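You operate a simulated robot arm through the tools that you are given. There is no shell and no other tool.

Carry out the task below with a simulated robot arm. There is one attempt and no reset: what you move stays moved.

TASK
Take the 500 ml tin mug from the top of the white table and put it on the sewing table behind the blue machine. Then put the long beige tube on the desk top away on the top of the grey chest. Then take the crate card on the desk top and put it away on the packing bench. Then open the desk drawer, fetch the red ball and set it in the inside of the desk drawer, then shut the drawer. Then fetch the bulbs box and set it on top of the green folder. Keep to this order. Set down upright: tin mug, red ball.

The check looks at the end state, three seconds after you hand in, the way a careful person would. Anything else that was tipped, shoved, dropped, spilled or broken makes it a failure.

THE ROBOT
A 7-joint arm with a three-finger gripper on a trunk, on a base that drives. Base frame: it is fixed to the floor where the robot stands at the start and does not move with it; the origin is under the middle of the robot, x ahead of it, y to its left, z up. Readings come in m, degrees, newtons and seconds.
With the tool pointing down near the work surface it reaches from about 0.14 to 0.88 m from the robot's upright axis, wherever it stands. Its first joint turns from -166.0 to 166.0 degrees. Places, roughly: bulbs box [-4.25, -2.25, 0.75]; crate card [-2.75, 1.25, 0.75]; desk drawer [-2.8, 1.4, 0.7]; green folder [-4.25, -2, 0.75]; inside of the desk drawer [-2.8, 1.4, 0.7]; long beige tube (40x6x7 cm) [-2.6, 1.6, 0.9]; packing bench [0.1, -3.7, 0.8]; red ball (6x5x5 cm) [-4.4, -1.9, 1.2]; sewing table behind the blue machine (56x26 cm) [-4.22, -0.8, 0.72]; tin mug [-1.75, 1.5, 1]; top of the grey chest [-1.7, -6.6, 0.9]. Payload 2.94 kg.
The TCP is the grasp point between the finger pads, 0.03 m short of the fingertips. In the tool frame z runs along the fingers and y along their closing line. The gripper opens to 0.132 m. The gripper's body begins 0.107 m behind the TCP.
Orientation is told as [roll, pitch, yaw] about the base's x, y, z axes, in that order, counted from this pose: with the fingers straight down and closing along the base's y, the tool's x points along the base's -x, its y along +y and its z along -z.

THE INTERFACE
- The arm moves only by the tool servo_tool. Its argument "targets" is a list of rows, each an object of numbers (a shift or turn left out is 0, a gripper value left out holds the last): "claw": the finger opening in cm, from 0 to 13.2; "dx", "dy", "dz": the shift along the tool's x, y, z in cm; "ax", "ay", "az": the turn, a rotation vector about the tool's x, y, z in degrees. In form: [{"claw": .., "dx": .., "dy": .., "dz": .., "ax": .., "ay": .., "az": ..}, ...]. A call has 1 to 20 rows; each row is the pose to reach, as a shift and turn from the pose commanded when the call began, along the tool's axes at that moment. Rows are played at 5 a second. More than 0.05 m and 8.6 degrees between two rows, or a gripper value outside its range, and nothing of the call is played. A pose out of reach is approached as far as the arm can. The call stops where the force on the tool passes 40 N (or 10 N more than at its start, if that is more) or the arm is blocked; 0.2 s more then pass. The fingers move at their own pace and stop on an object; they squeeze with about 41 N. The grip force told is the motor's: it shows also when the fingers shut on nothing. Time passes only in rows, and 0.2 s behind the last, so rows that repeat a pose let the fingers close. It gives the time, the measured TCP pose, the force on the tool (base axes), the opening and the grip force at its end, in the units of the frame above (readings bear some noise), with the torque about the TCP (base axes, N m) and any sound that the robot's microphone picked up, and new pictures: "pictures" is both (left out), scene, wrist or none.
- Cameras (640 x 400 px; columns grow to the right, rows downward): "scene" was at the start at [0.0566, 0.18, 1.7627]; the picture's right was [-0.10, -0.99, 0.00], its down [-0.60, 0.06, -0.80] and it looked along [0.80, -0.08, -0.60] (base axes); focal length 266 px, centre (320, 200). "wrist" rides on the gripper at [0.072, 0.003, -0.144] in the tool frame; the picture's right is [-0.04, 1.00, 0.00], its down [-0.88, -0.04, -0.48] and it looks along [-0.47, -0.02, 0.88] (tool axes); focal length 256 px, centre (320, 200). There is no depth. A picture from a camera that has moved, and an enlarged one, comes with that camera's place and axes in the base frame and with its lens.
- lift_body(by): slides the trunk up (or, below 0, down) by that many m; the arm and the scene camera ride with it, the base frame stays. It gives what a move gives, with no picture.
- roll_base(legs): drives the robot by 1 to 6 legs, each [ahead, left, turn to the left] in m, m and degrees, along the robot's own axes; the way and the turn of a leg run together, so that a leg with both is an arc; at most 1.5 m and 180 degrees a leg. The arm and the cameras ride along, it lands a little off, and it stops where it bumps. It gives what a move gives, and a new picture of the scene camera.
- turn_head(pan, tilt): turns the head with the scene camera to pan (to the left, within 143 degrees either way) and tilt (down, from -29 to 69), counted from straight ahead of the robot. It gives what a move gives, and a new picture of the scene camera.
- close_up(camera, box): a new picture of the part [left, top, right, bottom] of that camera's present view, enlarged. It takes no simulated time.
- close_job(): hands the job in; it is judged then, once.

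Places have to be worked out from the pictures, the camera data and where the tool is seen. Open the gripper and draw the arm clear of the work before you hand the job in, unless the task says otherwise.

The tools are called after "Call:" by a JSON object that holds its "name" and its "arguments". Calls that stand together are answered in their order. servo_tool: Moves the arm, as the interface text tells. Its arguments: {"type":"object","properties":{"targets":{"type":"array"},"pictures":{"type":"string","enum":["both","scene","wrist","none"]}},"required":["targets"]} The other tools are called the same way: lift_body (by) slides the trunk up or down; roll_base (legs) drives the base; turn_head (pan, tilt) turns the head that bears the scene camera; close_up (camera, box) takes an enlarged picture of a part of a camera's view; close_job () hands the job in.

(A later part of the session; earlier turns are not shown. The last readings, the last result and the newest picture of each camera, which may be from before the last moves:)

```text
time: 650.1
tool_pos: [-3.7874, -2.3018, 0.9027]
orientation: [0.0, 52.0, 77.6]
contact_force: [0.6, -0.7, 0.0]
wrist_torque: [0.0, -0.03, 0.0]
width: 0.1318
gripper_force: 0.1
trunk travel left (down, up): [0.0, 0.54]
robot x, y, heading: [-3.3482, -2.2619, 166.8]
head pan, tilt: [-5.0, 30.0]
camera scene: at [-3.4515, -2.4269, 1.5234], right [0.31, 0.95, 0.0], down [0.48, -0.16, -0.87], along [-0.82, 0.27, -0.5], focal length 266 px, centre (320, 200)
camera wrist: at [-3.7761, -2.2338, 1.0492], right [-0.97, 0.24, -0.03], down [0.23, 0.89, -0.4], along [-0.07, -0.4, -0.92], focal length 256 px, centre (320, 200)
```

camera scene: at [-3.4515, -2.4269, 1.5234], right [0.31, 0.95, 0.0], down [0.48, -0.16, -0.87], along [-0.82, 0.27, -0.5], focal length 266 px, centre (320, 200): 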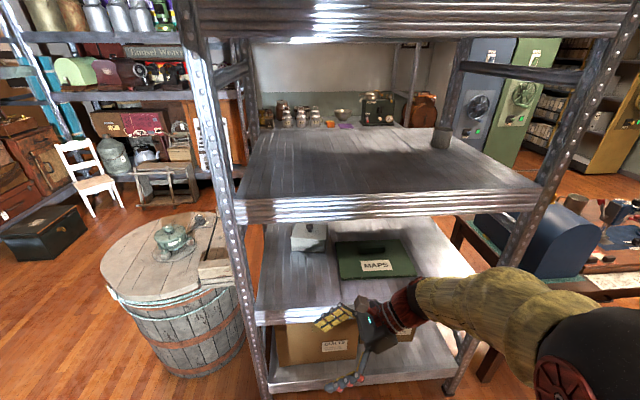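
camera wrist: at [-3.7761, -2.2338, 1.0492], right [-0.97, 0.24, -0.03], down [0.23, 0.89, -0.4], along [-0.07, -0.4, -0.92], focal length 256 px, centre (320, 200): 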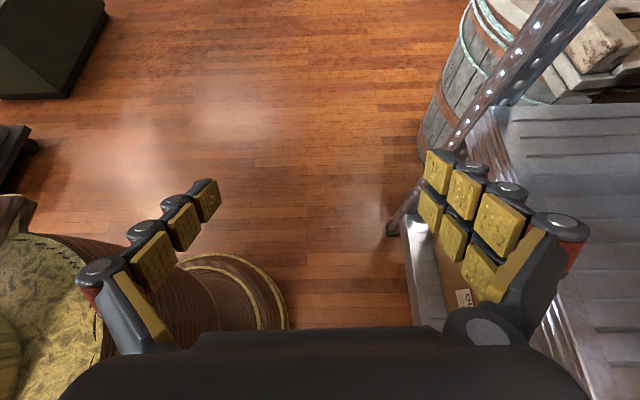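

The leaning posture works well. I lean a little more (60°), move the base 0.16 m closer, and bring the hand north and lower, ready to slide in under the middle shelf's lip.

Call:
{"name": "servo_tool", "arguments": {"targets": [{"ay": 4}, {"ay": 8}, {"ay": 8}], "pictures": "none"}}

Call:
{"name": "roll_base", "arguments": {"legs": [[0.16, 0, 0]]}}

Call:
{"name": "servo_tool", "arguments": {"targets": [{"dx": -2.7, "dz": -2.0}, {"dx": -5.4, "dz": -4.1}, {"dx": -8.1, "dz": -6.1}, {"dx": -10.8, "dz": -8.2}, {"dx": -10.8, "dz": -8.2}]}}

```text
time: 650.9
tool_pos: [-3.7872, -2.3012, 0.9038]
orientation: [0.0, 60.1, 77.6]
contact_force: [0.0, 0.2, 0.6]
wrist_torque: [-0.02, 0.02, 0.01]
width: 0.132
gripper_force: 0.1
trunk travel left (down, up): [0.0, 0.54]
robot x, y, heading: [-3.3529, -2.2632, 166.7]
head pan, tilt: [-5.0, 30.0]
```

```text
time: 652.3
tool_pos: [-3.9444, -2.2668, 0.904]
orientation: [0.0, 59.9, 77.9]
contact_force: [0.2, 0.0, 1.2]
wrist_torque: [0.02, -0.01, 0.0]
width: 0.1323
gripper_force: 0.2
trunk travel left (down, up): [0.0, 0.54]
robot x, y, heading: [-3.5075, -2.2233, 167.1]
head pan, tilt: [-5.0, 30.0]
camera scene: at [-3.6074, -2.3912, 1.5234], right [0.31, 0.95, 0.0], down [0.48, -0.15, -0.87], along [-0.82, 0.27, -0.5], focal length 266 px, centre (320, 200)
```

scene: 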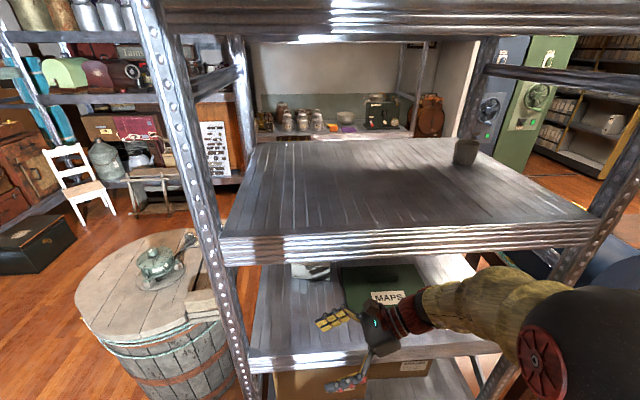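

```text
time: 653.5
tool_pos: [-3.9158, -2.1429, 0.8544]
orientation: [-0.2, 59.9, 77.8]
contact_force: [-0.7, 0.5, 0.5]
wrist_torque: [-0.02, 0.05, 0.02]
width: 0.132
gripper_force: 0.0
trunk travel left (down, up): [0.0, 0.54]
robot x, y, heading: [-3.5063, -2.2242, 167.4]
head pan, tilt: [-5.0, 30.0]
camera scene: at [-3.6078, -2.3907, 1.5235], right [0.31, 0.95, 0.0], down [0.48, -0.15, -0.87], along [-0.82, 0.27, -0.5], focal length 266 px, centre (320, 200)
camera wrist: at [-3.9011, -2.056, 0.9881], right [-0.97, 0.23, -0.04], down [0.22, 0.82, -0.52], along [-0.09, -0.52, -0.85], focal length 256 px, centre (320, 200)
```

scene: 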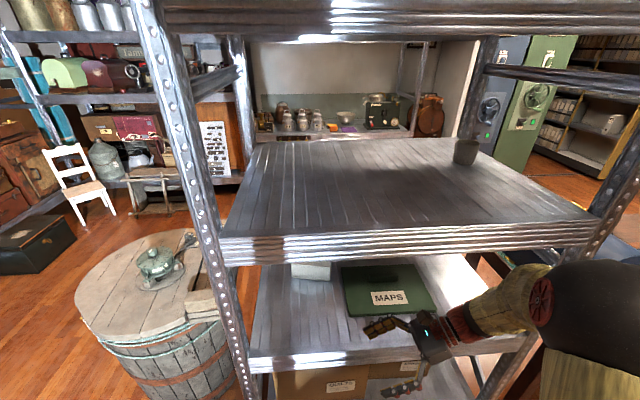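
wrist: 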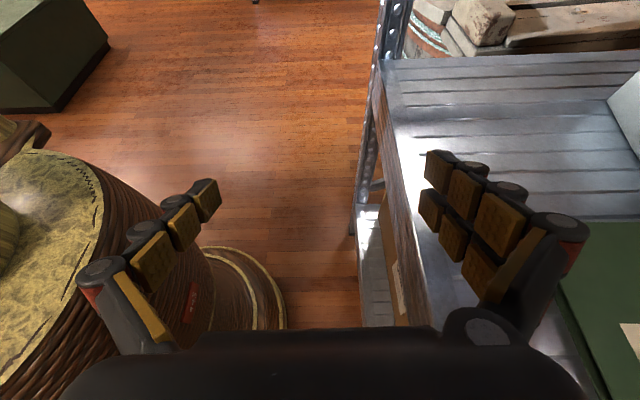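

The hand is level with the gap. I slide it forward 20 cm under the lip and check clearances.

Call:
{"name": "servo_tool", "arguments": {"targets": [{"dy": 4}, {"dy": 8}, {"dy": 12}, {"dy": 16}, {"dy": 20}, {"dy": 20}]}}

```text
time: 655.1
tool_pos: [-4.0804, -2.0494, 0.8222]
orientation: [-9.6, 60.7, 63.6]
contact_force: [-1.1, 1.1, -0.4]
wrist_torque: [-0.05, -0.07, 0.11]
width: 0.1314
gripper_force: 0.1
trunk travel left (down, up): [0.0, 0.54]
robot x, y, heading: [-3.5103, -2.2129, 162.7]
head pan, tilt: [-5.0, 30.0]
stopped in row 6: the arm was blocked; the commanded pose is now the measured one
camera scene: at [-3.519, -2.2822, 1.5423], right [0.38, 0.92, -0.08], down [0.4, -0.24, -0.88], along [-0.83, 0.3, -0.46], focal length 266 px, centre (320, 200)
camera wrist: at [-4.0655, -1.958, 0.9538], right [-0.94, 0.33, -0.12], down [0.34, 0.78, -0.53], along [-0.08, -0.54, -0.84], focal length 256 px, centre (320, 200)
```

scene: 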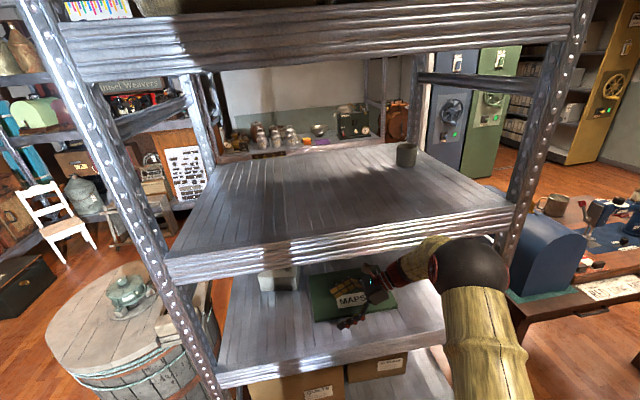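
wrist: 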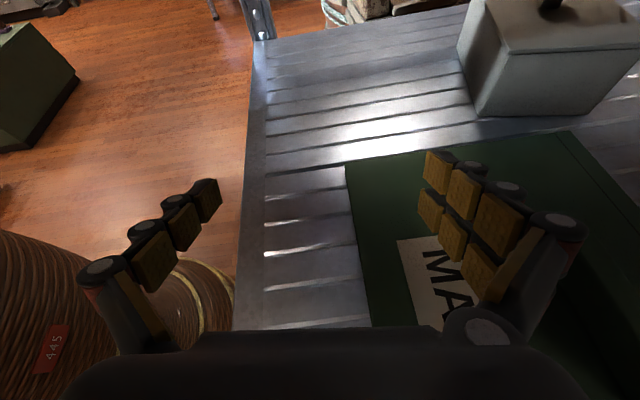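

The arm was blocked: the elbow met the rack and the robot is leaning slightly. I retract gently straight away.

Call:
{"name": "servo_tool", "arguments": {"targets": [{"dy": -2}, {"dy": -4}, {"dy": -6}, {"dy": -8}, {"dy": -8}]}}

```text
time: 656.3
tool_pos: [-4.0365, -2.1105, 0.8291]
orientation: [-7.0, 58.7, 68.5]
contact_force: [0.2, 0.4, 0.3]
wrist_torque: [0.03, 0.09, -0.11]
width: 0.1313
gripper_force: 0.2
trunk travel left (down, up): [0.0, 0.54]
robot x, y, heading: [-3.5117, -2.2191, 163.8]
head pan, tilt: [-5.0, 30.0]
camera scene: at [-3.6172, -2.3799, 1.5249], right [0.36, 0.93, 0.0], down [0.47, -0.18, -0.87], along [-0.81, 0.31, -0.5], focal length 266 px, centre (320, 200)
camera wrist: at [-4.0242, -2.0224, 0.9647], right [-0.95, 0.29, -0.1], down [0.3, 0.81, -0.51], along [-0.06, -0.51, -0.86], focal length 256 px, centre (320, 200)
```

scene: 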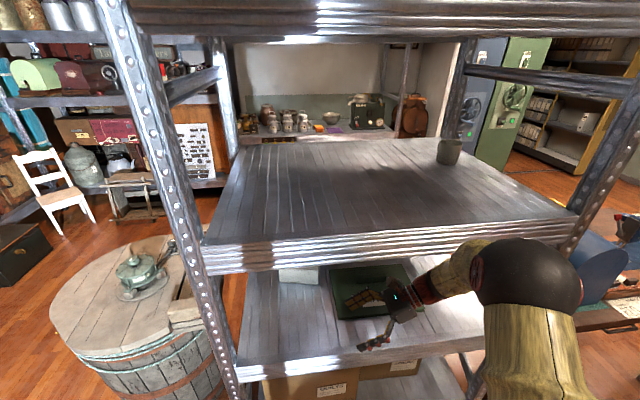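
wrist: 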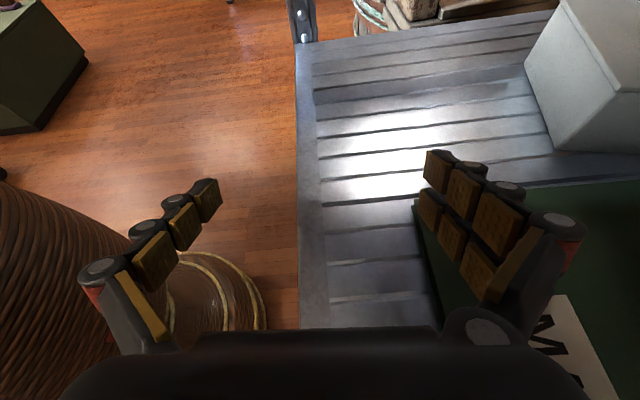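

The robot is upright again and the rack stands. I withdraw the hand fully and back the base away before trying a safer way in.

Call:
{"name": "servo_tool", "arguments": {"targets": [{"dy": -3}, {"dy": -6}, {"dy": -9}, {"dy": -12}, {"dy": -15}], "pictures": "none"}}

Call:
{"name": "roll_base", "arguments": {"legs": [[-0.35, 0, 0]]}}

Call:
{"name": "turn_head", "arguments": {"pan": 0, "tilt": 25}}

```text
time: 657.5
tool_pos: [-3.8919, -2.1459, 0.8356]
orientation: [-8.2, 59.1, 66.9]
contact_force: [1.0, 0.2, -0.5]
wrist_torque: [-0.03, -0.03, -0.01]
width: 0.132
gripper_force: 0.1
trunk travel left (down, up): [0.0, 0.54]
robot x, y, heading: [-3.5092, -2.2184, 164.1]
head pan, tilt: [-5.0, 30.0]
```

```text
time: 659.8
tool_pos: [-3.5546, -2.2406, 0.8352]
orientation: [-8.4, 59.0, 66.5]
contact_force: [-0.2, -0.8, 0.1]
wrist_torque: [0.0, 0.04, 0.0]
width: 0.1318
gripper_force: 0.1
trunk travel left (down, up): [0.0, 0.54]
robot x, y, heading: [-3.1713, -2.3102, 163.5]
head pan, tilt: [-5.0, 30.0]
camera scene: at [-3.2839, -2.4712, 1.5234], right [0.36, 0.93, 0.0], down [0.47, -0.18, -0.87], along [-0.81, 0.31, -0.5], focal length 266 px, centre (320, 200)
```

scene: 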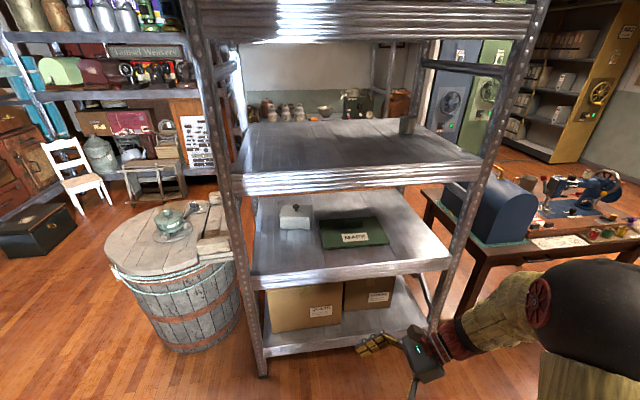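

```text
time: 660.5
tool_pos: [-3.5547, -2.2401, 0.8348]
orientation: [-8.4, 59.1, 66.6]
contact_force: [0.1, 0.5, 0.7]
wrist_torque: [-0.02, 0.01, 0.0]
width: 0.132
gripper_force: 0.0
trunk travel left (down, up): [0.0, 0.54]
robot x, y, heading: [-3.1751, -2.3137, 164.0]
head pan, tilt: [0.0, 25.0]
camera scene: at [-3.2878, -2.4782, 1.5313], right [0.28, 0.96, 0.0], down [0.41, -0.12, -0.91], along [-0.87, 0.25, -0.42], focal length 266 px, centre (320, 200)
```

scene: 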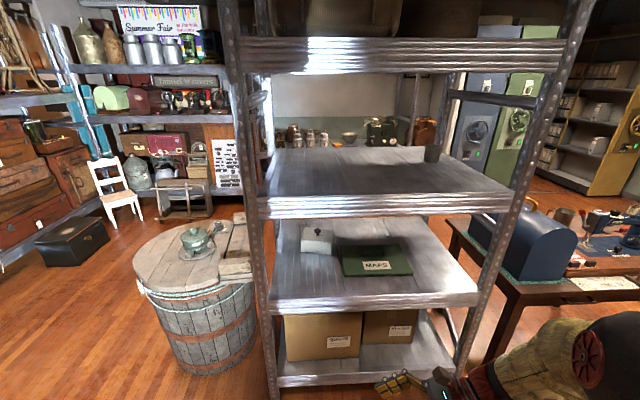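

Everything stands as before (rack feet unchanged). I back off further, square the heading, and correct the tool's orientation in the open.

Call:
{"name": "roll_base", "arguments": {"legs": [[-0.2, 0, 3.2]]}}

Call:
{"name": "servo_tool", "arguments": {"targets": [{"ax": -4.2}, {"ax": -8.4}, {"ax": -8.4}], "pictures": "none"}}

```text
time: 662.1
tool_pos: [-3.3645, -2.3136, 0.834]
orientation: [-8.4, 59.0, 70.1]
contact_force: [0.3, 0.0, 0.7]
wrist_torque: [0.02, -0.03, 0.0]
width: 0.1321
gripper_force: 0.1
trunk travel left (down, up): [0.0, 0.54]
robot x, y, heading: [-2.9811, -2.3629, 167.1]
head pan, tilt: [0.0, 25.0]
camera scene: at [-3.0838, -2.5352, 1.5314], right [0.22, 0.97, 0.0], down [0.41, -0.09, -0.91], along [-0.88, 0.2, -0.42], focal length 266 px, centre (320, 200)
```

scene: 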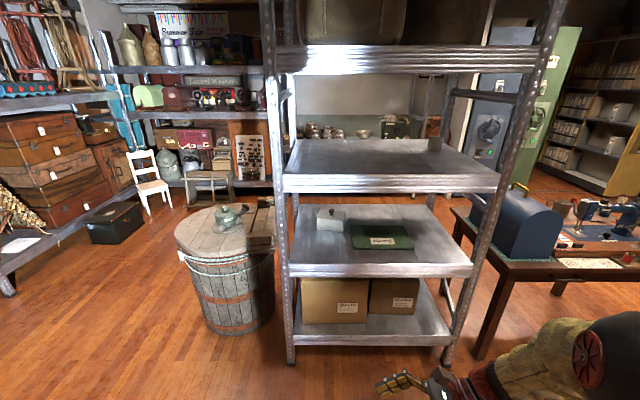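

```text
time: 662.9
tool_pos: [-3.363, -2.3141, 0.8338]
orientation: [0.1, 59.0, 70.0]
contact_force: [-0.1, -0.8, -0.6]
wrist_torque: [0.0, 0.03, -0.01]
width: 0.1319
gripper_force: 0.0
trunk travel left (down, up): [0.0, 0.54]
robot x, y, heading: [-2.9805, -2.3639, 166.8]
head pan, tilt: [0.0, 25.0]
```

I correct the yaw, then extend the arm to 0.84 m ahead here in the open, to see what posture the elbow takes.

Call:
{"name": "servo_tool", "arguments": {"targets": [{"ax": 3.0, "az": -1.8, "ay": 0.5}, {"ax": 6.0, "az": -3.6, "ay": 1.0}, {"ax": 6.0, "az": -3.6, "ay": 1.0}], "pictures": "none"}}

Call:
{"name": "servo_tool", "arguments": {"targets": [{"dy": 4}, {"dy": 8}, {"dy": 12}, {"dy": 16}, {"dy": 20}, {"dy": 24, "dz": -0.5}, {"dy": 28, "dz": -1}, {"dy": 32, "dz": -1.5}, {"dy": 36, "dz": -2}, {"dy": 40, "dz": -2.5}, {"dy": 44, "dz": -2.6}, {"dy": 45.7, "dz": -2.6}, {"dy": 45.7, "dz": -2.6}]}}

```text
time: 663.7
tool_pos: [-3.3635, -2.3141, 0.8348]
orientation: [0.2, 60.0, 77.2]
contact_force: [0.2, 0.5, -1.0]
wrist_torque: [0.0, 0.02, 0.04]
width: 0.1322
gripper_force: 0.3
trunk travel left (down, up): [0.0, 0.54]
robot x, y, heading: [-2.9806, -2.3609, 167.0]
head pan, tilt: [0.0, 25.0]
```

```text
time: 666.5
tool_pos: [-3.8043, -2.1894, 0.8478]
orientation: [0.1, 60.0, 77.1]
contact_force: [0.0, 0.5, 0.5]
wrist_torque: [-0.04, -0.01, 0.01]
width: 0.1321
gripper_force: 0.1
trunk travel left (down, up): [0.0, 0.54]
robot x, y, heading: [-2.9813, -2.362, 167.1]
head pan, tilt: [0.0, 25.0]
camera scene: at [-3.084, -2.5351, 1.5314], right [0.22, 0.97, 0.0], down [0.41, -0.09, -0.91], along [-0.88, 0.2, -0.42], focal length 266 px, centre (320, 200)
camera wrist: at [-3.7873, -2.1019, 0.9821], right [-0.97, 0.25, -0.04], down [0.23, 0.82, -0.52], along [-0.1, -0.52, -0.85], focal length 256 px, centre (320, 200)
```

scene: 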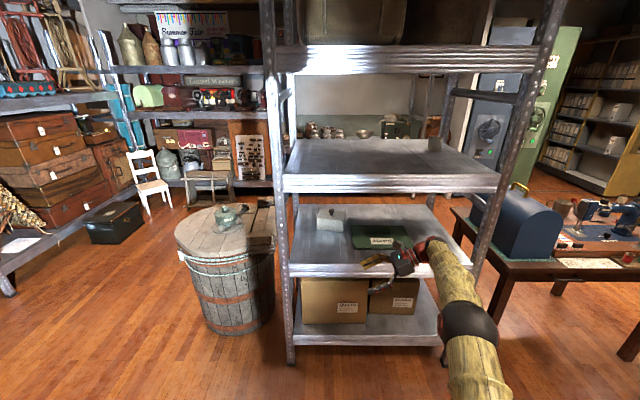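
wrist: 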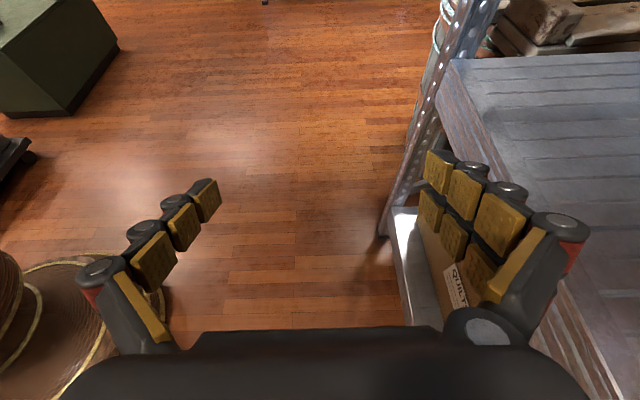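

The extended arm is nearly straight with the elbow low and far back, so I can drive in with it like this. I extend 3 cm more and lower 3 cm for extra clearance under the lip.

Call:
{"name": "servo_tool", "arguments": {"targets": [{"dy": 1.5, "dx": -1.2, "dz": 0.7}, {"dy": 3, "dx": -2.4, "dz": 1.4}, {"dy": 3, "dx": -2.4, "dz": 1.4}]}}

Call:
{"name": "close_up", "arguments": {"camera": "scene", "box": [300, 150, 540, 400]}}

```text
time: 667.3
tool_pos: [-3.8287, -2.1861, 0.8204]
orientation: [0.0, 60.0, 77.1]
contact_force: [0.7, -0.5, -0.4]
wrist_torque: [-0.01, 0.0, -0.01]
width: 0.1319
gripper_force: 0.0
out of reach, approached as far as the arm can: row 2, 3
trunk travel left (down, up): [0.0, 0.54]
robot x, y, heading: [-2.9786, -2.3628, 167.3]
head pan, tilt: [0.0, 25.0]
camera scene: at [-3.0841, -2.5351, 1.5314], right [0.22, 0.97, 0.0], down [0.41, -0.09, -0.91], along [-0.88, 0.2, -0.42], focal length 266 px, centre (320, 200)
camera wrist: at [-3.8118, -2.0983, 0.955], right [-0.97, 0.25, -0.04], down [0.23, 0.82, -0.52], along [-0.1, -0.52, -0.85], focal length 256 px, centre (320, 200)
```

scene: 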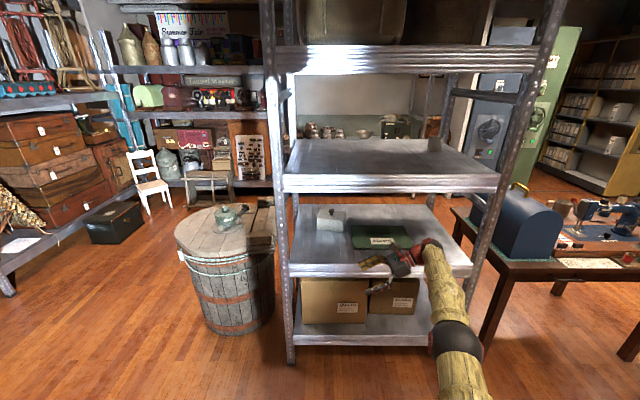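
wrist: 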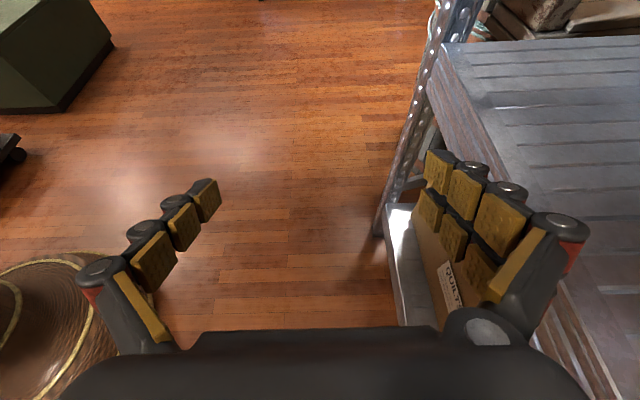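

```text
1.60 times, centred on (420, 275) of scene
camera zoom: at [-3.0841, -2.5351, 1.5314], right [0.22, 0.97, 0.0], down [0.41, -0.09, -0.91], along [-0.88, 0.2, -0.42], focal length 426 px, centre (160, 80)
```

zoom: 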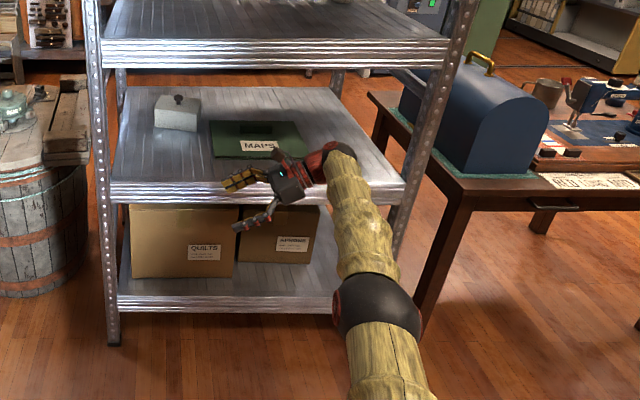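

The arm is now straight and level. I drive in with it like this, first 0.3 m, and check.

Call:
{"name": "servo_tool", "arguments": {"targets": [{"dy": -0.8}, {"dy": -1.6}, {"dy": -1.6}], "pictures": "none"}}

Call:
{"name": "roll_base", "arguments": {"legs": [[0.3, -0.02, 0]]}}

Call:
{"name": "servo_tool", "arguments": {"targets": [{"dx": 0}, {"dx": 0}], "pictures": "wrist"}}

```text
time: 668.1
tool_pos: [-3.8127, -2.1889, 0.8187]
orientation: [0.1, 60.0, 77.0]
contact_force: [-0.2, 0.1, -0.4]
wrist_torque: [0.01, 0.0, 0.01]
width: 0.1319
gripper_force: 0.1
trunk travel left (down, up): [0.0, 0.54]
robot x, y, heading: [-2.9806, -2.3644, 167.0]
head pan, tilt: [0.0, 25.0]
```

```text
time: 670.1
tool_pos: [-4.1059, -2.0995, 0.8199]
orientation: [0.1, 60.0, 77.0]
contact_force: [0.1, -0.2, 0.1]
wrist_torque: [0.03, 0.0, 0.0]
width: 0.1316
gripper_force: 0.0
trunk travel left (down, up): [0.0, 0.54]
robot x, y, heading: [-3.2752, -2.2747, 167.2]
head pan, tilt: [0.0, 25.0]
camera scene: at [-3.3773, -2.4478, 1.5314], right [0.22, 0.97, 0.0], down [0.41, -0.09, -0.91], along [-0.88, 0.2, -0.42], focal length 266 px, centre (320, 200)
```

scene: 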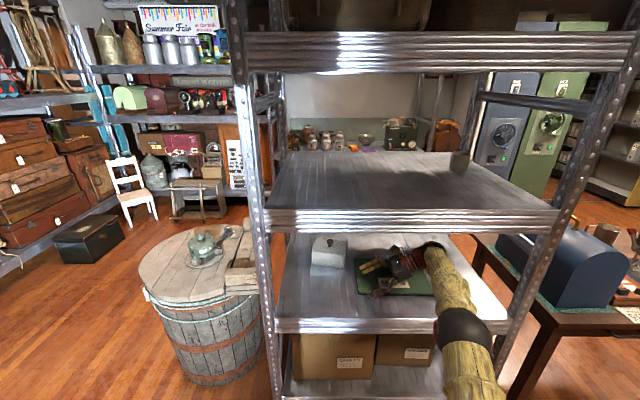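

```text
time: 670.7
tool_pos: [-4.1056, -2.1005, 0.8189]
orientation: [0.0, 60.0, 77.0]
contact_force: [0.4, 0.1, 0.0]
wrist_torque: [0.01, 0.01, 0.01]
width: 0.132
gripper_force: 0.1
trunk travel left (down, up): [0.0, 0.54]
robot x, y, heading: [-3.2705, -2.2745, 167.1]
head pan, tilt: [0.0, 25.0]
camera wrist: at [-4.0895, -2.0135, 0.9539], right [-0.97, 0.25, -0.04], down [0.23, 0.82, -0.52], along [-0.1, -0.52, -0.85], focal length 256 px, centre (320, 200)
```

wrist: 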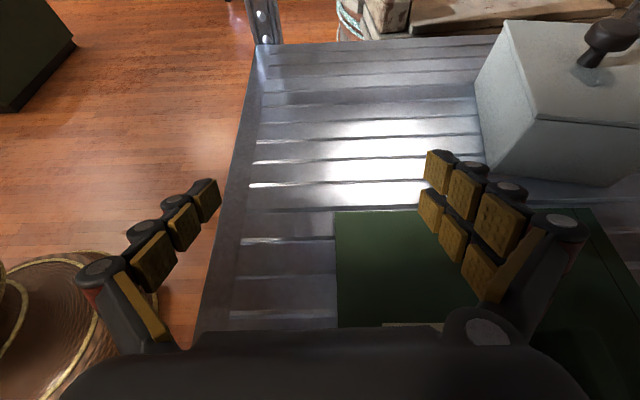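

Clearances look good. I shift the hand 3 cm north so the leading finger passes well clear of the box, then drive in the remaining distance.

Call:
{"name": "servo_tool", "arguments": {"targets": [{"dx": -0.75, "dz": -1.3}, {"dx": -1.5, "dz": -2.6}, {"dx": -1.5, "dz": -2.6}], "pictures": "none"}}

Call:
{"name": "roll_base", "arguments": {"legs": [[0.215, 0, 0]]}}

Call:
{"name": "servo_tool", "arguments": {"targets": [{"dx": 0}, {"dx": 0}]}}

```text
time: 671.5
tool_pos: [-4.1011, -2.0708, 0.8196]
orientation: [0.1, 60.1, 77.0]
contact_force: [-0.3, 0.3, -0.3]
wrist_torque: [-0.03, 0.0, 0.03]
width: 0.1321
gripper_force: 0.2
trunk travel left (down, up): [0.0, 0.54]
robot x, y, heading: [-3.2735, -2.2688, 167.1]
head pan, tilt: [0.0, 25.0]
```

```text
time: 673.2
tool_pos: [-4.3118, -2.0178, 0.8197]
orientation: [0.1, 60.1, 76.7]
contact_force: [0.6, 0.2, 0.1]
wrist_torque: [0.01, -0.01, 0.01]
width: 0.1321
gripper_force: 0.0
trunk travel left (down, up): [0.0, 0.54]
robot x, y, heading: [-3.4863, -2.2257, 166.7]
head pan, tilt: [0.0, 25.0]
camera scene: at [-3.5903, -2.3981, 1.5314], right [0.23, 0.97, 0.0], down [0.41, -0.1, -0.91], along [-0.88, 0.21, -0.42], focal length 266 px, centre (320, 200)
```

scene: 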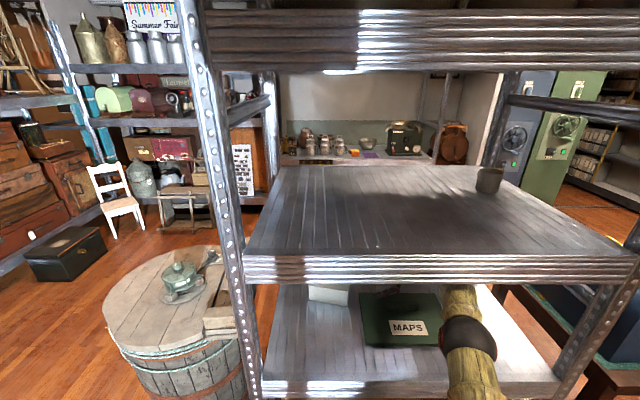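

```text
time: 673.8
tool_pos: [-4.3112, -2.0185, 0.8202]
orientation: [0.2, 60.0, 76.8]
contact_force: [0.1, 0.5, -0.9]
wrist_torque: [0.03, 0.0, 0.01]
width: 0.1319
gripper_force: 0.0
trunk travel left (down, up): [0.0, 0.54]
robot x, y, heading: [-3.4851, -2.2264, 166.7]
head pan, tilt: [0.0, 25.0]
camera scene: at [-3.5905, -2.3981, 1.5314], right [0.23, 0.97, 0.0], down [0.41, -0.1, -0.91], along [-0.88, 0.21, -0.42], focal length 266 px, centre (320, 200)
camera wrist: at [-4.2942, -1.9301, 0.9538], right [-0.97, 0.25, -0.04], down [0.23, 0.82, -0.52], along [-0.1, -0.52, -0.85], focal length 256 px, centre (320, 200)
```

scene: 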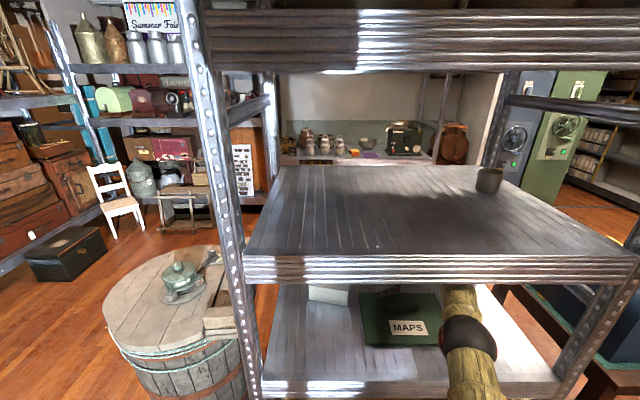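
wrist: 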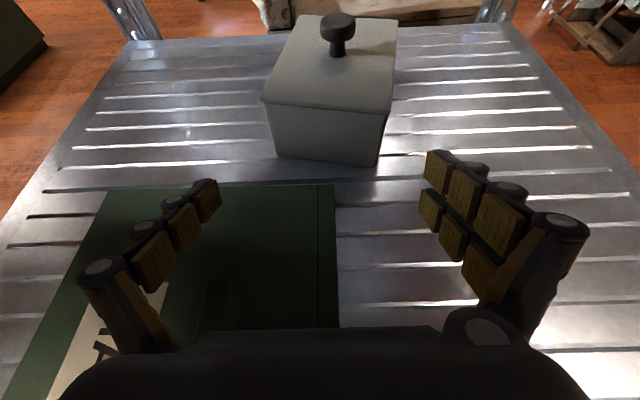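

The hand is in place north of the box. The box is turned about 10° relative to the tool, so I rotate the tool to match it and re-centre.

Call:
{"name": "servo_tool", "arguments": {"targets": [{"ax": -4.4, "az": 2.55, "dy": -0.4}, {"ax": -8.8, "az": 5.1, "dy": -0.8}, {"ax": -8.8, "az": 5.1, "dy": -0.8}]}}

```text
time: 674.8
tool_pos: [-4.293, -2.0284, 0.7776]
orientation: [-7.9, 60.2, 59.8]
contact_force: [0.9, -0.2, 0.0]
wrist_torque: [-0.01, 0.0, 0.01]
width: 0.1319
gripper_force: 0.1
trunk travel left (down, up): [0.0, 0.54]
robot x, y, heading: [-3.4868, -2.2257, 166.8]
head pan, tilt: [0.0, 25.0]
stopped in row 3: the arm was blocked; the commanded pose is now the measured one
camera scene: at [-3.5929, -2.398, 1.5333], right [0.23, 0.97, 0.0], down [0.41, -0.1, -0.91], along [-0.88, 0.21, -0.43], focal length 266 px, centre (320, 200)
camera wrist: at [-4.27, -1.9413, 0.9097], right [-0.9, 0.41, -0.11], down [0.4, 0.75, -0.53], along [-0.14, -0.52, -0.84], focal length 256 px, centre (320, 200)
```

scene: 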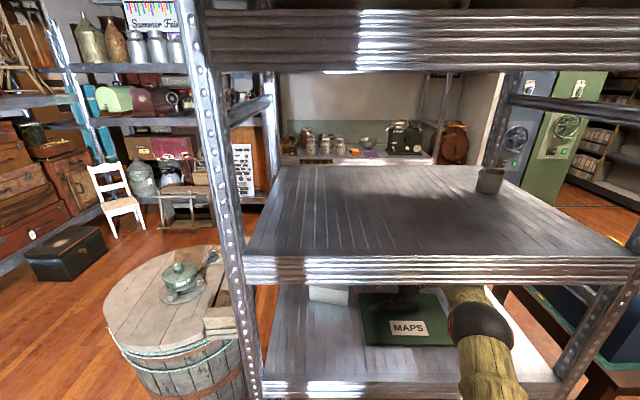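
wrist: 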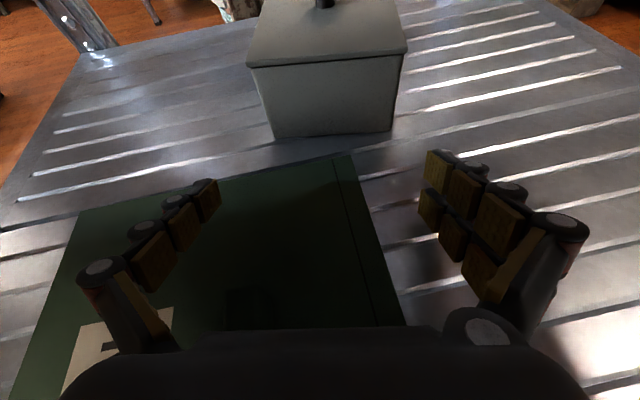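

The forearm met the lip because turning bent the elbow up; nothing at the tool is touching. I back the base 5 cm so the arm can straighten, then correct the pose.

Call:
{"name": "roll_base", "arguments": {"legs": [[-0.05, 0, 0]]}}

Call:
{"name": "servo_tool", "arguments": {"targets": [{"dx": 0}, {"dx": 0}]}}

```text
time: 675.7
tool_pos: [-4.2457, -2.0386, 0.7867]
orientation: [-5.7, 60.3, 61.6]
contact_force: [-0.1, 0.5, -0.4]
wrist_torque: [-0.05, 0.03, -0.01]
width: 0.1321
gripper_force: 0.1
trunk travel left (down, up): [0.0, 0.54]
robot x, y, heading: [-3.4374, -2.2391, 166.9]
head pan, tilt: [0.0, 25.0]
camera scene: at [-3.5402, -2.4106, 1.5316], right [0.23, 0.97, 0.0], down [0.41, -0.1, -0.91], along [-0.88, 0.21, -0.42], focal length 266 px, centre (320, 200)
```

scene: 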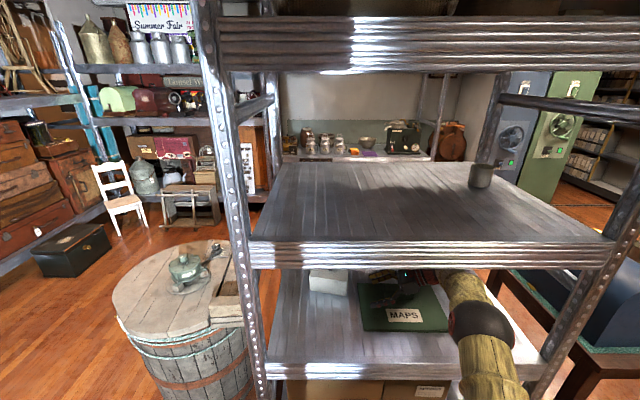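

```text
time: 676.3
tool_pos: [-4.2459, -2.0377, 0.7874]
orientation: [-5.6, 60.4, 61.6]
contact_force: [-0.1, 0.0, 0.8]
wrist_torque: [0.0, 0.03, 0.01]
width: 0.1322
gripper_force: 0.0
trunk travel left (down, up): [0.0, 0.54]
robot x, y, heading: [-3.434, -2.2384, 166.9]
head pan, tilt: [0.0, 25.0]
camera scene: at [-3.5399, -2.4107, 1.5314], right [0.23, 0.97, 0.0], down [0.41, -0.1, -0.91], along [-0.88, 0.21, -0.42], focal length 266 px, centre (320, 200)
camera wrist: at [-4.2191, -1.9515, 0.9205], right [-0.91, 0.42, -0.09], down [0.4, 0.75, -0.53], along [-0.15, -0.51, -0.85], focal length 256 px, centre (320, 200)
```

scene: 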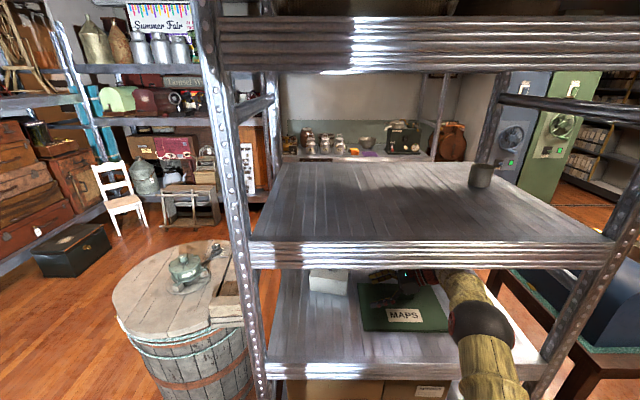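
wrist: 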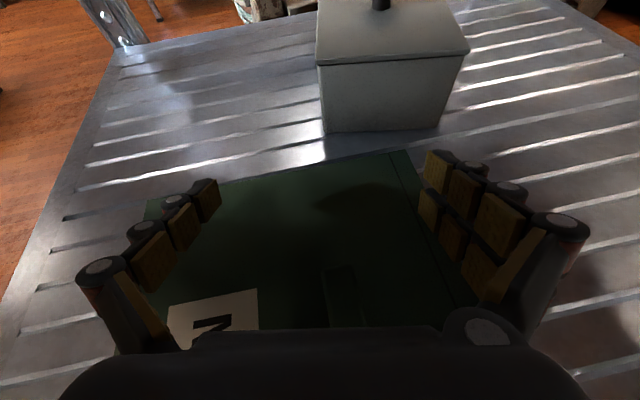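

I raise the hand 3 cm for safety, then withdraw; I will re-approach with the base turned 10° so the straight arm lines up with the box.

Call:
{"name": "servo_tool", "arguments": {"targets": [{"dx": 0.9, "dz": -0.5, "dy": -0.1}, {"dx": 1.7, "dz": -1.0, "dy": -0.2}, {"dx": 2.6, "dz": -1.5, "dy": -0.3}, {"dx": 2.6, "dz": -1.5, "dy": -0.3}], "pictures": "wrist"}}

Call:
{"name": "roll_base", "arguments": {"legs": [[-0.4, 0, 0]]}}

```text
time: 677.3
tool_pos: [-4.2403, -2.0423, 0.7969]
orientation: [-9.1, 60.4, 58.6]
contact_force: [0.1, 0.0, 0.6]
wrist_torque: [0.02, 0.0, 0.0]
width: 0.1321
gripper_force: 0.0
trunk travel left (down, up): [0.0, 0.54]
robot x, y, heading: [-3.4362, -2.2399, 166.9]
head pan, tilt: [0.0, 25.0]
camera wrist: at [-4.2171, -1.9525, 0.9292], right [-0.9, 0.41, -0.12], down [0.41, 0.74, -0.53], along [-0.13, -0.52, -0.84], focal length 256 px, centre (320, 200)
```

wrist: 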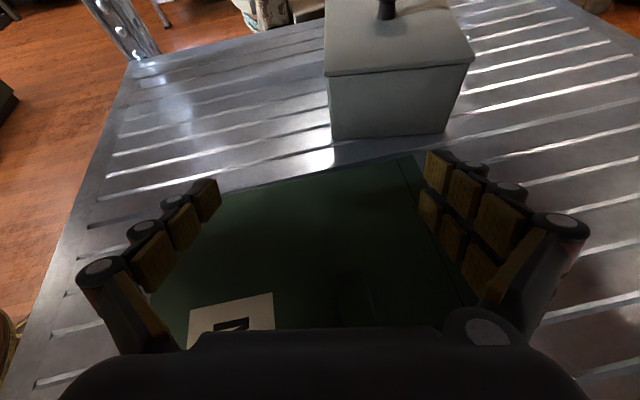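

```text
time: 679.8
tool_pos: [-3.8582, -2.1335, 0.817]
orientation: [-5.7, 60.3, 62.0]
contact_force: [-0.6, -0.3, 0.4]
wrist_torque: [0.0, 0.02, 0.07]
width: 0.132
gripper_force: 0.0
trunk travel left (down, up): [0.0, 0.54]
robot x, y, heading: [-3.047, -2.3247, 167.2]
head pan, tilt: [0.0, 25.0]
camera scene: at [-3.1505, -2.5008, 1.5314], right [0.22, 0.98, 0.0], down [0.41, -0.09, -0.91], along [-0.88, 0.2, -0.42], focal length 266 px, centre (320, 200)
```

scene: 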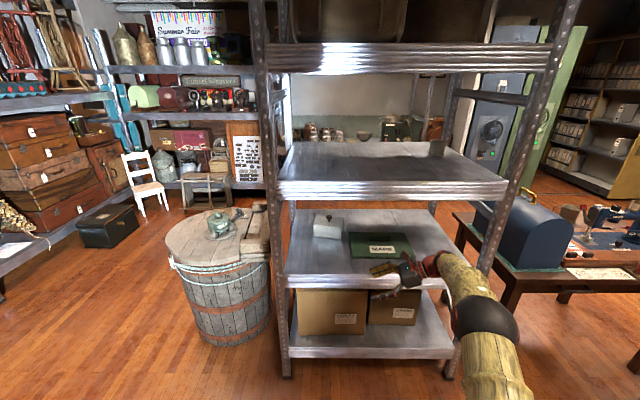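

The arm is free again. I reposition: base turned to 157° (the box's own axis), offset so the arm can stay straight throughout, and fix the tool's orientation in the open.

Call:
{"name": "roll_base", "arguments": {"legs": [[-0.06, 0.127, -10.2]]}}

Call:
{"name": "servo_tool", "arguments": {"targets": [{"ax": -2.9}, {"ax": -5.7}, {"ax": -5.7}], "pictures": "none"}}

Call:
{"name": "servo_tool", "arguments": {"targets": [{"ax": 6.0, "az": -3.5}, {"ax": 12.0, "az": -7.0}, {"ax": 13.0, "az": -7.5}, {"ax": 13.0, "az": -7.5}]}}

```text
time: 681.1
tool_pos: [-3.7926, -2.1332, 0.8192]
orientation: [-5.6, 60.2, 51.9]
contact_force: [1.0, -0.1, -0.1]
wrist_torque: [-0.01, -0.01, 0.0]
width: 0.1322
gripper_force: 0.0
trunk travel left (down, up): [0.0, 0.54]
robot x, y, heading: [-3.0307, -2.4697, 157.0]
head pan, tilt: [0.0, 25.0]
camera scene: at [-3.1627, -2.6203, 1.5314], right [0.39, 0.92, 0.0], down [0.39, -0.17, -0.91], along [-0.83, 0.35, -0.42], focal length 266 px, centre (320, 200)
```

scene: 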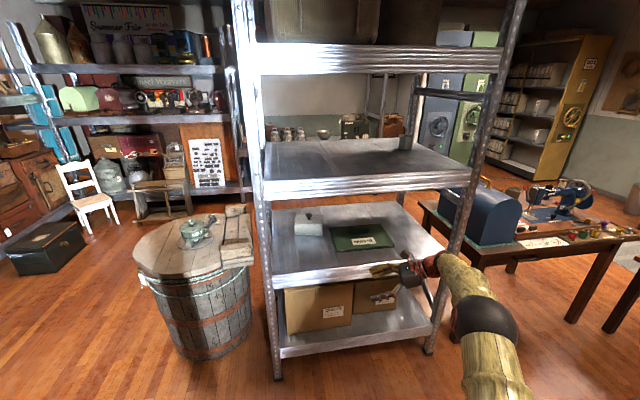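

```text
time: 682.0
tool_pos: [-3.7925, -2.1336, 0.8169]
orientation: [0.2, 60.3, 51.9]
contact_force: [-0.1, 0.2, 1.4]
wrist_torque: [-0.01, 0.04, -0.04]
width: 0.1321
gripper_force: 0.1
trunk travel left (down, up): [0.0, 0.54]
robot x, y, heading: [-3.0316, -2.4676, 157.1]
head pan, tilt: [0.0, 25.0]
```

```text
time: 683.0
tool_pos: [-3.7925, -2.1348, 0.818]
orientation: [0.2, 60.4, 67.1]
contact_force: [-0.7, 0.9, 0.5]
wrist_torque: [0.01, 0.04, 0.02]
width: 0.1322
gripper_force: 0.0
trunk travel left (down, up): [0.0, 0.54]
robot x, y, heading: [-3.0328, -2.4679, 156.8]
head pan, tilt: [0.0, 25.0]
camera scene: at [-3.1626, -2.6205, 1.5314], right [0.39, 0.92, 0.0], down [0.39, -0.17, -0.91], along [-0.83, 0.35, -0.42], focal length 266 px, centre (320, 200)
camera wrist: at [-3.7614, -2.0506, 0.9517], right [-0.91, 0.41, -0.04], down [0.37, 0.77, -0.53], along [-0.19, -0.49, -0.85], focal length 256 px, centre (320, 200)
```

scene: 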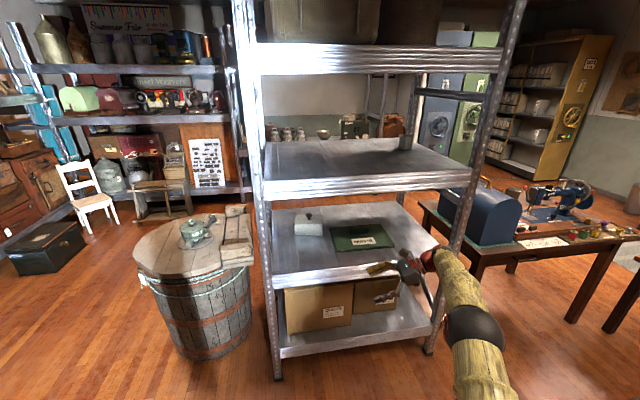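
wrist: 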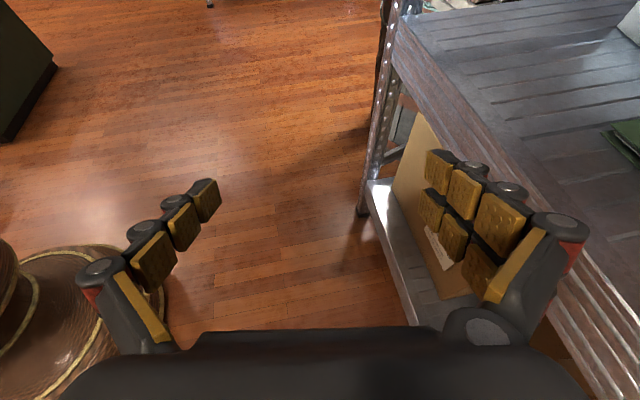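

Aligned: tool yaw 67°, base 157°. I set the hand to its entry position, with the arm nearly straight.

Call:
{"name": "servo_tool", "arguments": {"targets": [{"dx": 1.7, "dz": 2.9, "dy": 1.0}, {"dx": 3.3, "dz": 5.8, "dy": 2.0}, {"dx": 5.0, "dz": 8.66, "dy": 3.0}, {"dx": 5.0, "dz": 8.66, "dy": 3.0}], "pictures": "scene"}}

```text
time: 684.0
tool_pos: [-3.8626, -2.2134, 0.8181]
orientation: [0.2, 60.2, 66.9]
contact_force: [0.9, -0.2, -1.1]
wrist_torque: [0.01, -0.02, 0.02]
width: 0.1321
gripper_force: 0.1
trunk travel left (down, up): [0.0, 0.54]
robot x, y, heading: [-3.0289, -2.4709, 157.2]
head pan, tilt: [0.0, 25.0]
camera scene: at [-3.1628, -2.6207, 1.5313], right [0.39, 0.92, 0.0], down [0.39, -0.16, -0.91], along [-0.83, 0.35, -0.42], focal length 266 px, centre (320, 200)
```

scene: 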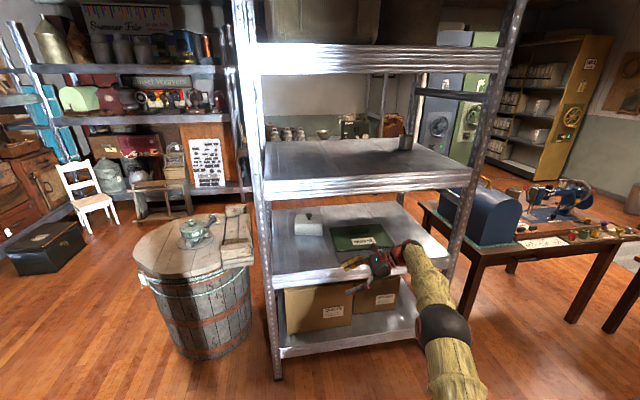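

The arm reaches 0.866 m, nearly straight. I drive in 0.25 m and check.

Call:
{"name": "roll_base", "arguments": {"legs": [[0.25, 0, 0]]}}

Call:
{"name": "servo_tool", "arguments": {"targets": [{"dx": 0}, {"dx": 0}], "pictures": "wrist"}}

```text
time: 685.8
tool_pos: [-4.0918, -2.1159, 0.8182]
orientation: [0.2, 60.2, 67.0]
contact_force: [-0.1, -0.1, 0.2]
wrist_torque: [0.05, 0.01, 0.01]
width: 0.1319
gripper_force: 0.2
trunk travel left (down, up): [0.0, 0.54]
robot x, y, heading: [-3.2618, -2.3698, 156.9]
head pan, tilt: [0.0, 25.0]
camera scene: at [-3.3918, -2.5236, 1.5314], right [0.39, 0.92, 0.0], down [0.39, -0.16, -0.91], along [-0.83, 0.35, -0.42], focal length 266 px, centre (320, 200)
```

scene: 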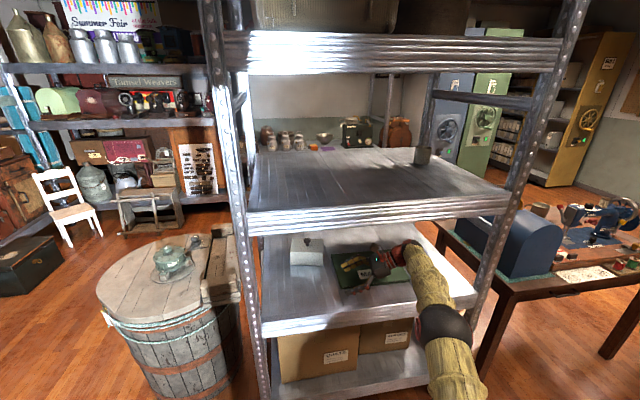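

```text
time: 686.4
tool_pos: [-4.0914, -2.1153, 0.8185]
orientation: [0.2, 60.3, 66.9]
contact_force: [0.2, 0.1, 0.2]
wrist_torque: [-0.01, 0.02, -0.03]
width: 0.132
gripper_force: 0.1
trunk travel left (down, up): [0.0, 0.54]
robot x, y, heading: [-3.2601, -2.3749, 157.4]
head pan, tilt: [0.0, 25.0]
camera wrist: at [-4.0591, -2.0322, 0.9524], right [-0.91, 0.41, -0.04], down [0.37, 0.77, -0.53], along [-0.19, -0.49, -0.85], focal length 256 px, centre (320, 200)
```

wrist: 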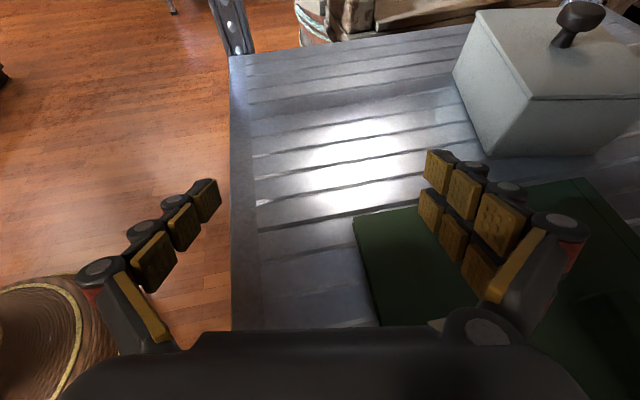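

On course: the box centre is 16 cm south of the hand's line and 23 cm ahead. I drive in the rest.

Call:
{"name": "roll_base", "arguments": {"legs": [[0.228, 0, 0]]}}

Call:
{"name": "servo_tool", "arguments": {"targets": [{"dx": 0}, {"dx": 0}]}}

```text
time: 688.1
tool_pos: [-4.3022, -2.0254, 0.8179]
orientation: [0.2, 60.3, 67.0]
contact_force: [-0.3, -0.7, 0.8]
wrist_torque: [0.03, 0.02, 0.0]
width: 0.132
gripper_force: 0.1
trunk travel left (down, up): [0.0, 0.54]
robot x, y, heading: [-3.4708, -2.2865, 157.3]
head pan, tilt: [0.0, 25.0]
camera scene: at [-3.6025, -2.4343, 1.5314], right [0.39, 0.92, 0.0], down [0.39, -0.17, -0.91], along [-0.83, 0.35, -0.42], focal length 266 px, centre (320, 200)
```

scene: 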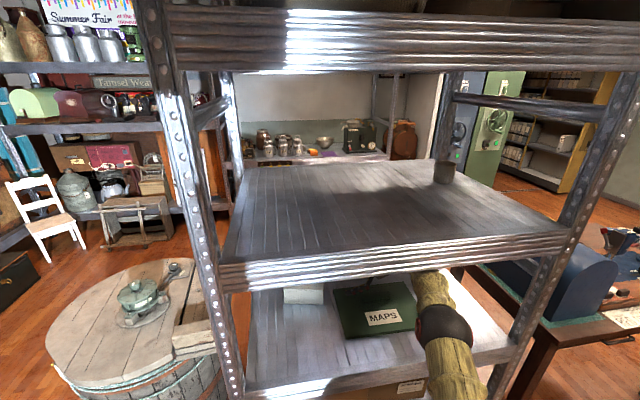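

```text
time: 688.7
tool_pos: [-4.3022, -2.0264, 0.8194]
orientation: [0.2, 60.4, 66.9]
contact_force: [0.5, 0.0, -0.7]
wrist_torque: [0.03, -0.01, 0.0]
width: 0.1321
gripper_force: 0.1
trunk travel left (down, up): [0.0, 0.54]
robot x, y, heading: [-3.4677, -2.2836, 157.0]
head pan, tilt: [0.0, 25.0]
camera scene: at [-3.6026, -2.4342, 1.5314], right [0.39, 0.92, 0.0], down [0.39, -0.17, -0.91], along [-0.83, 0.35, -0.42], focal length 266 px, centre (320, 200)
camera wrist: at [-4.2695, -1.9426, 0.9523], right [-0.91, 0.41, -0.04], down [0.37, 0.77, -0.53], along [-0.19, -0.49, -0.85], focal length 256 px, centre (320, 200)
```

scene: 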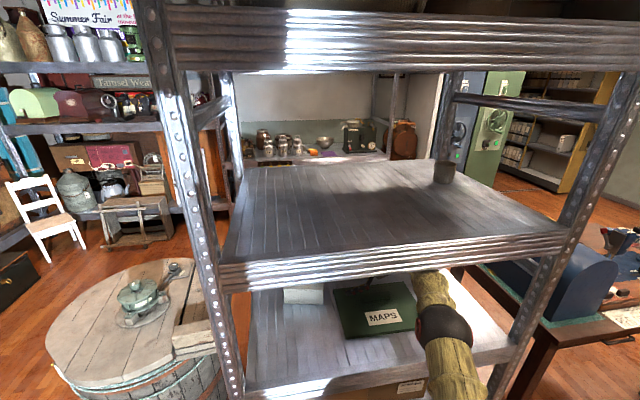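
wrist: 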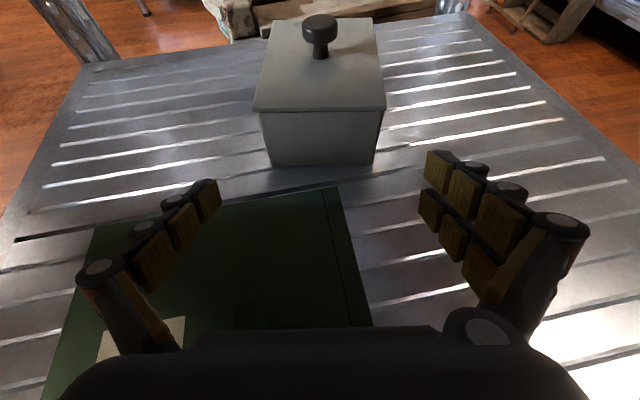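

Perfectly aligned and centred. I slide the open fingers south along the box's sides, first 9 cm.

Call:
{"name": "servo_tool", "arguments": {"targets": [{"dx": 1.5, "dz": 2.6}, {"dx": 3.0, "dz": 5.2}, {"dx": 4.5, "dz": 7.8}, {"dx": 4.5, "dz": 7.8}], "pictures": "wrist"}}

```text
time: 689.7
tool_pos: [-4.3383, -2.1077, 0.8183]
orientation: [0.3, 60.2, 66.8]
contact_force: [-0.4, -0.5, 0.0]
wrist_torque: [0.01, 0.02, 0.01]
width: 0.1322
gripper_force: 0.0
trunk travel left (down, up): [0.0, 0.54]
robot x, y, heading: [-3.4683, -2.2842, 157.0]
head pan, tilt: [0.0, 25.0]
camera wrist: at [-4.3062, -2.0246, 0.9519], right [-0.91, 0.41, -0.04], down [0.37, 0.77, -0.53], along [-0.19, -0.49, -0.85], focal length 256 px, centre (320, 200)
```

wrist: 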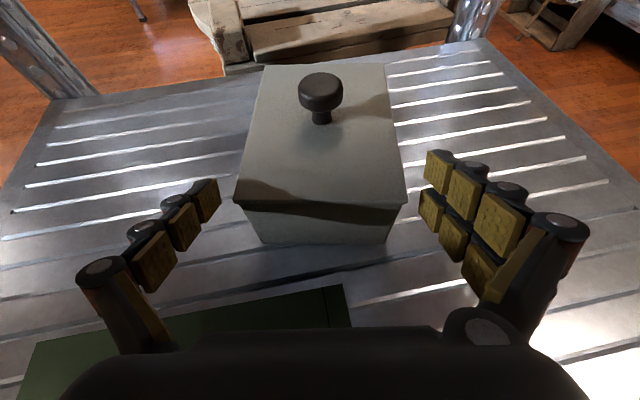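

The fingers straddle the box cleanly. I continue 7 cm south and lower 2.8 cm to its middle.

Call:
{"name": "servo_tool", "arguments": {"targets": [{"dx": 0.9, "dz": 2.2}, {"dx": 1.6, "dz": 4.5}, {"dx": 1.8, "dz": 6.3}, {"dx": 1.2, "dz": 7.7}, {"dx": 1.2, "dz": 7.7}], "pictures": "wrist"}}

```text
time: 690.9
tool_pos: [-4.3666, -2.1742, 0.7917]
orientation: [0.2, 60.3, 67.0]
contact_force: [-0.7, 0.0, -0.1]
wrist_torque: [-0.03, 0.03, 0.03]
width: 0.1318
gripper_force: 0.1
trunk travel left (down, up): [0.0, 0.54]
robot x, y, heading: [-3.4711, -2.28, 157.2]
head pan, tilt: [0.0, 25.0]
camera wrist: at [-4.3341, -2.0907, 0.9245], right [-0.91, 0.41, -0.04], down [0.37, 0.77, -0.53], along [-0.19, -0.49, -0.85], focal length 256 px, centre (320, 200)
```

wrist: 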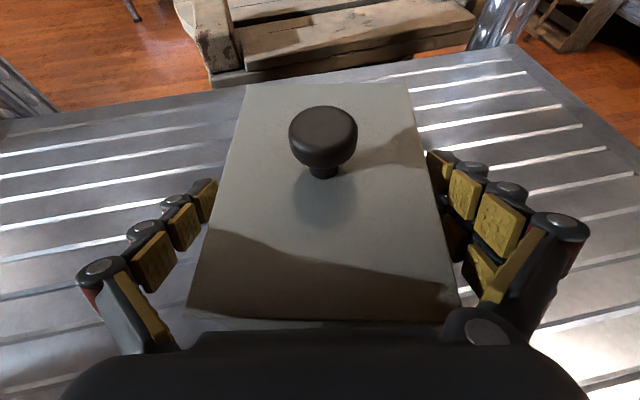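

The box is centred between the fingers. I close on its body.

Call:
{"name": "servo_tool", "arguments": {"targets": [{"claw": 12.2}, {"claw": 11.2}, {"claw": 10}, {"claw": 9}, {"claw": 9}, {"claw": 9}, {"claw": 9}], "pictures": "wrist"}}

```text
time: 692.5
tool_pos: [-4.3665, -2.1741, 0.7906]
orientation: [0.4, 60.4, 67.1]
contact_force: [-2.3, 3.5, 7.0]
wrist_torque: [0.27, -0.27, 0.08]
width: 0.1115
gripper_force: 41.2
trunk travel left (down, up): [0.0, 0.54]
robot x, y, heading: [-3.4692, -2.2825, 157.1]
head pan, tilt: [0.0, 25.0]
heard: snap
camera wrist: at [-4.3338, -2.0903, 0.9254], right [-0.91, 0.41, -0.03], down [0.37, 0.77, -0.53], along [-0.19, -0.49, -0.85], focal length 256 px, centre (320, 200)
```

wrist: 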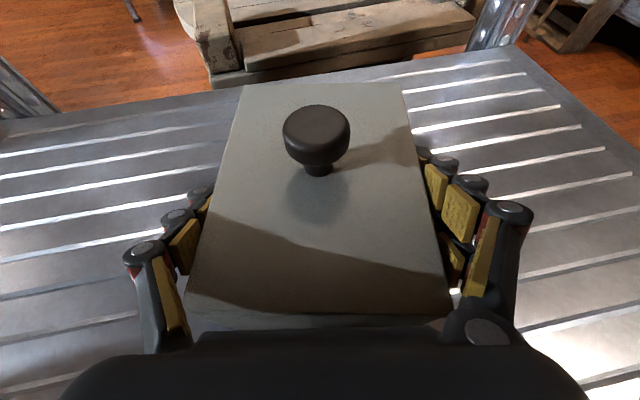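

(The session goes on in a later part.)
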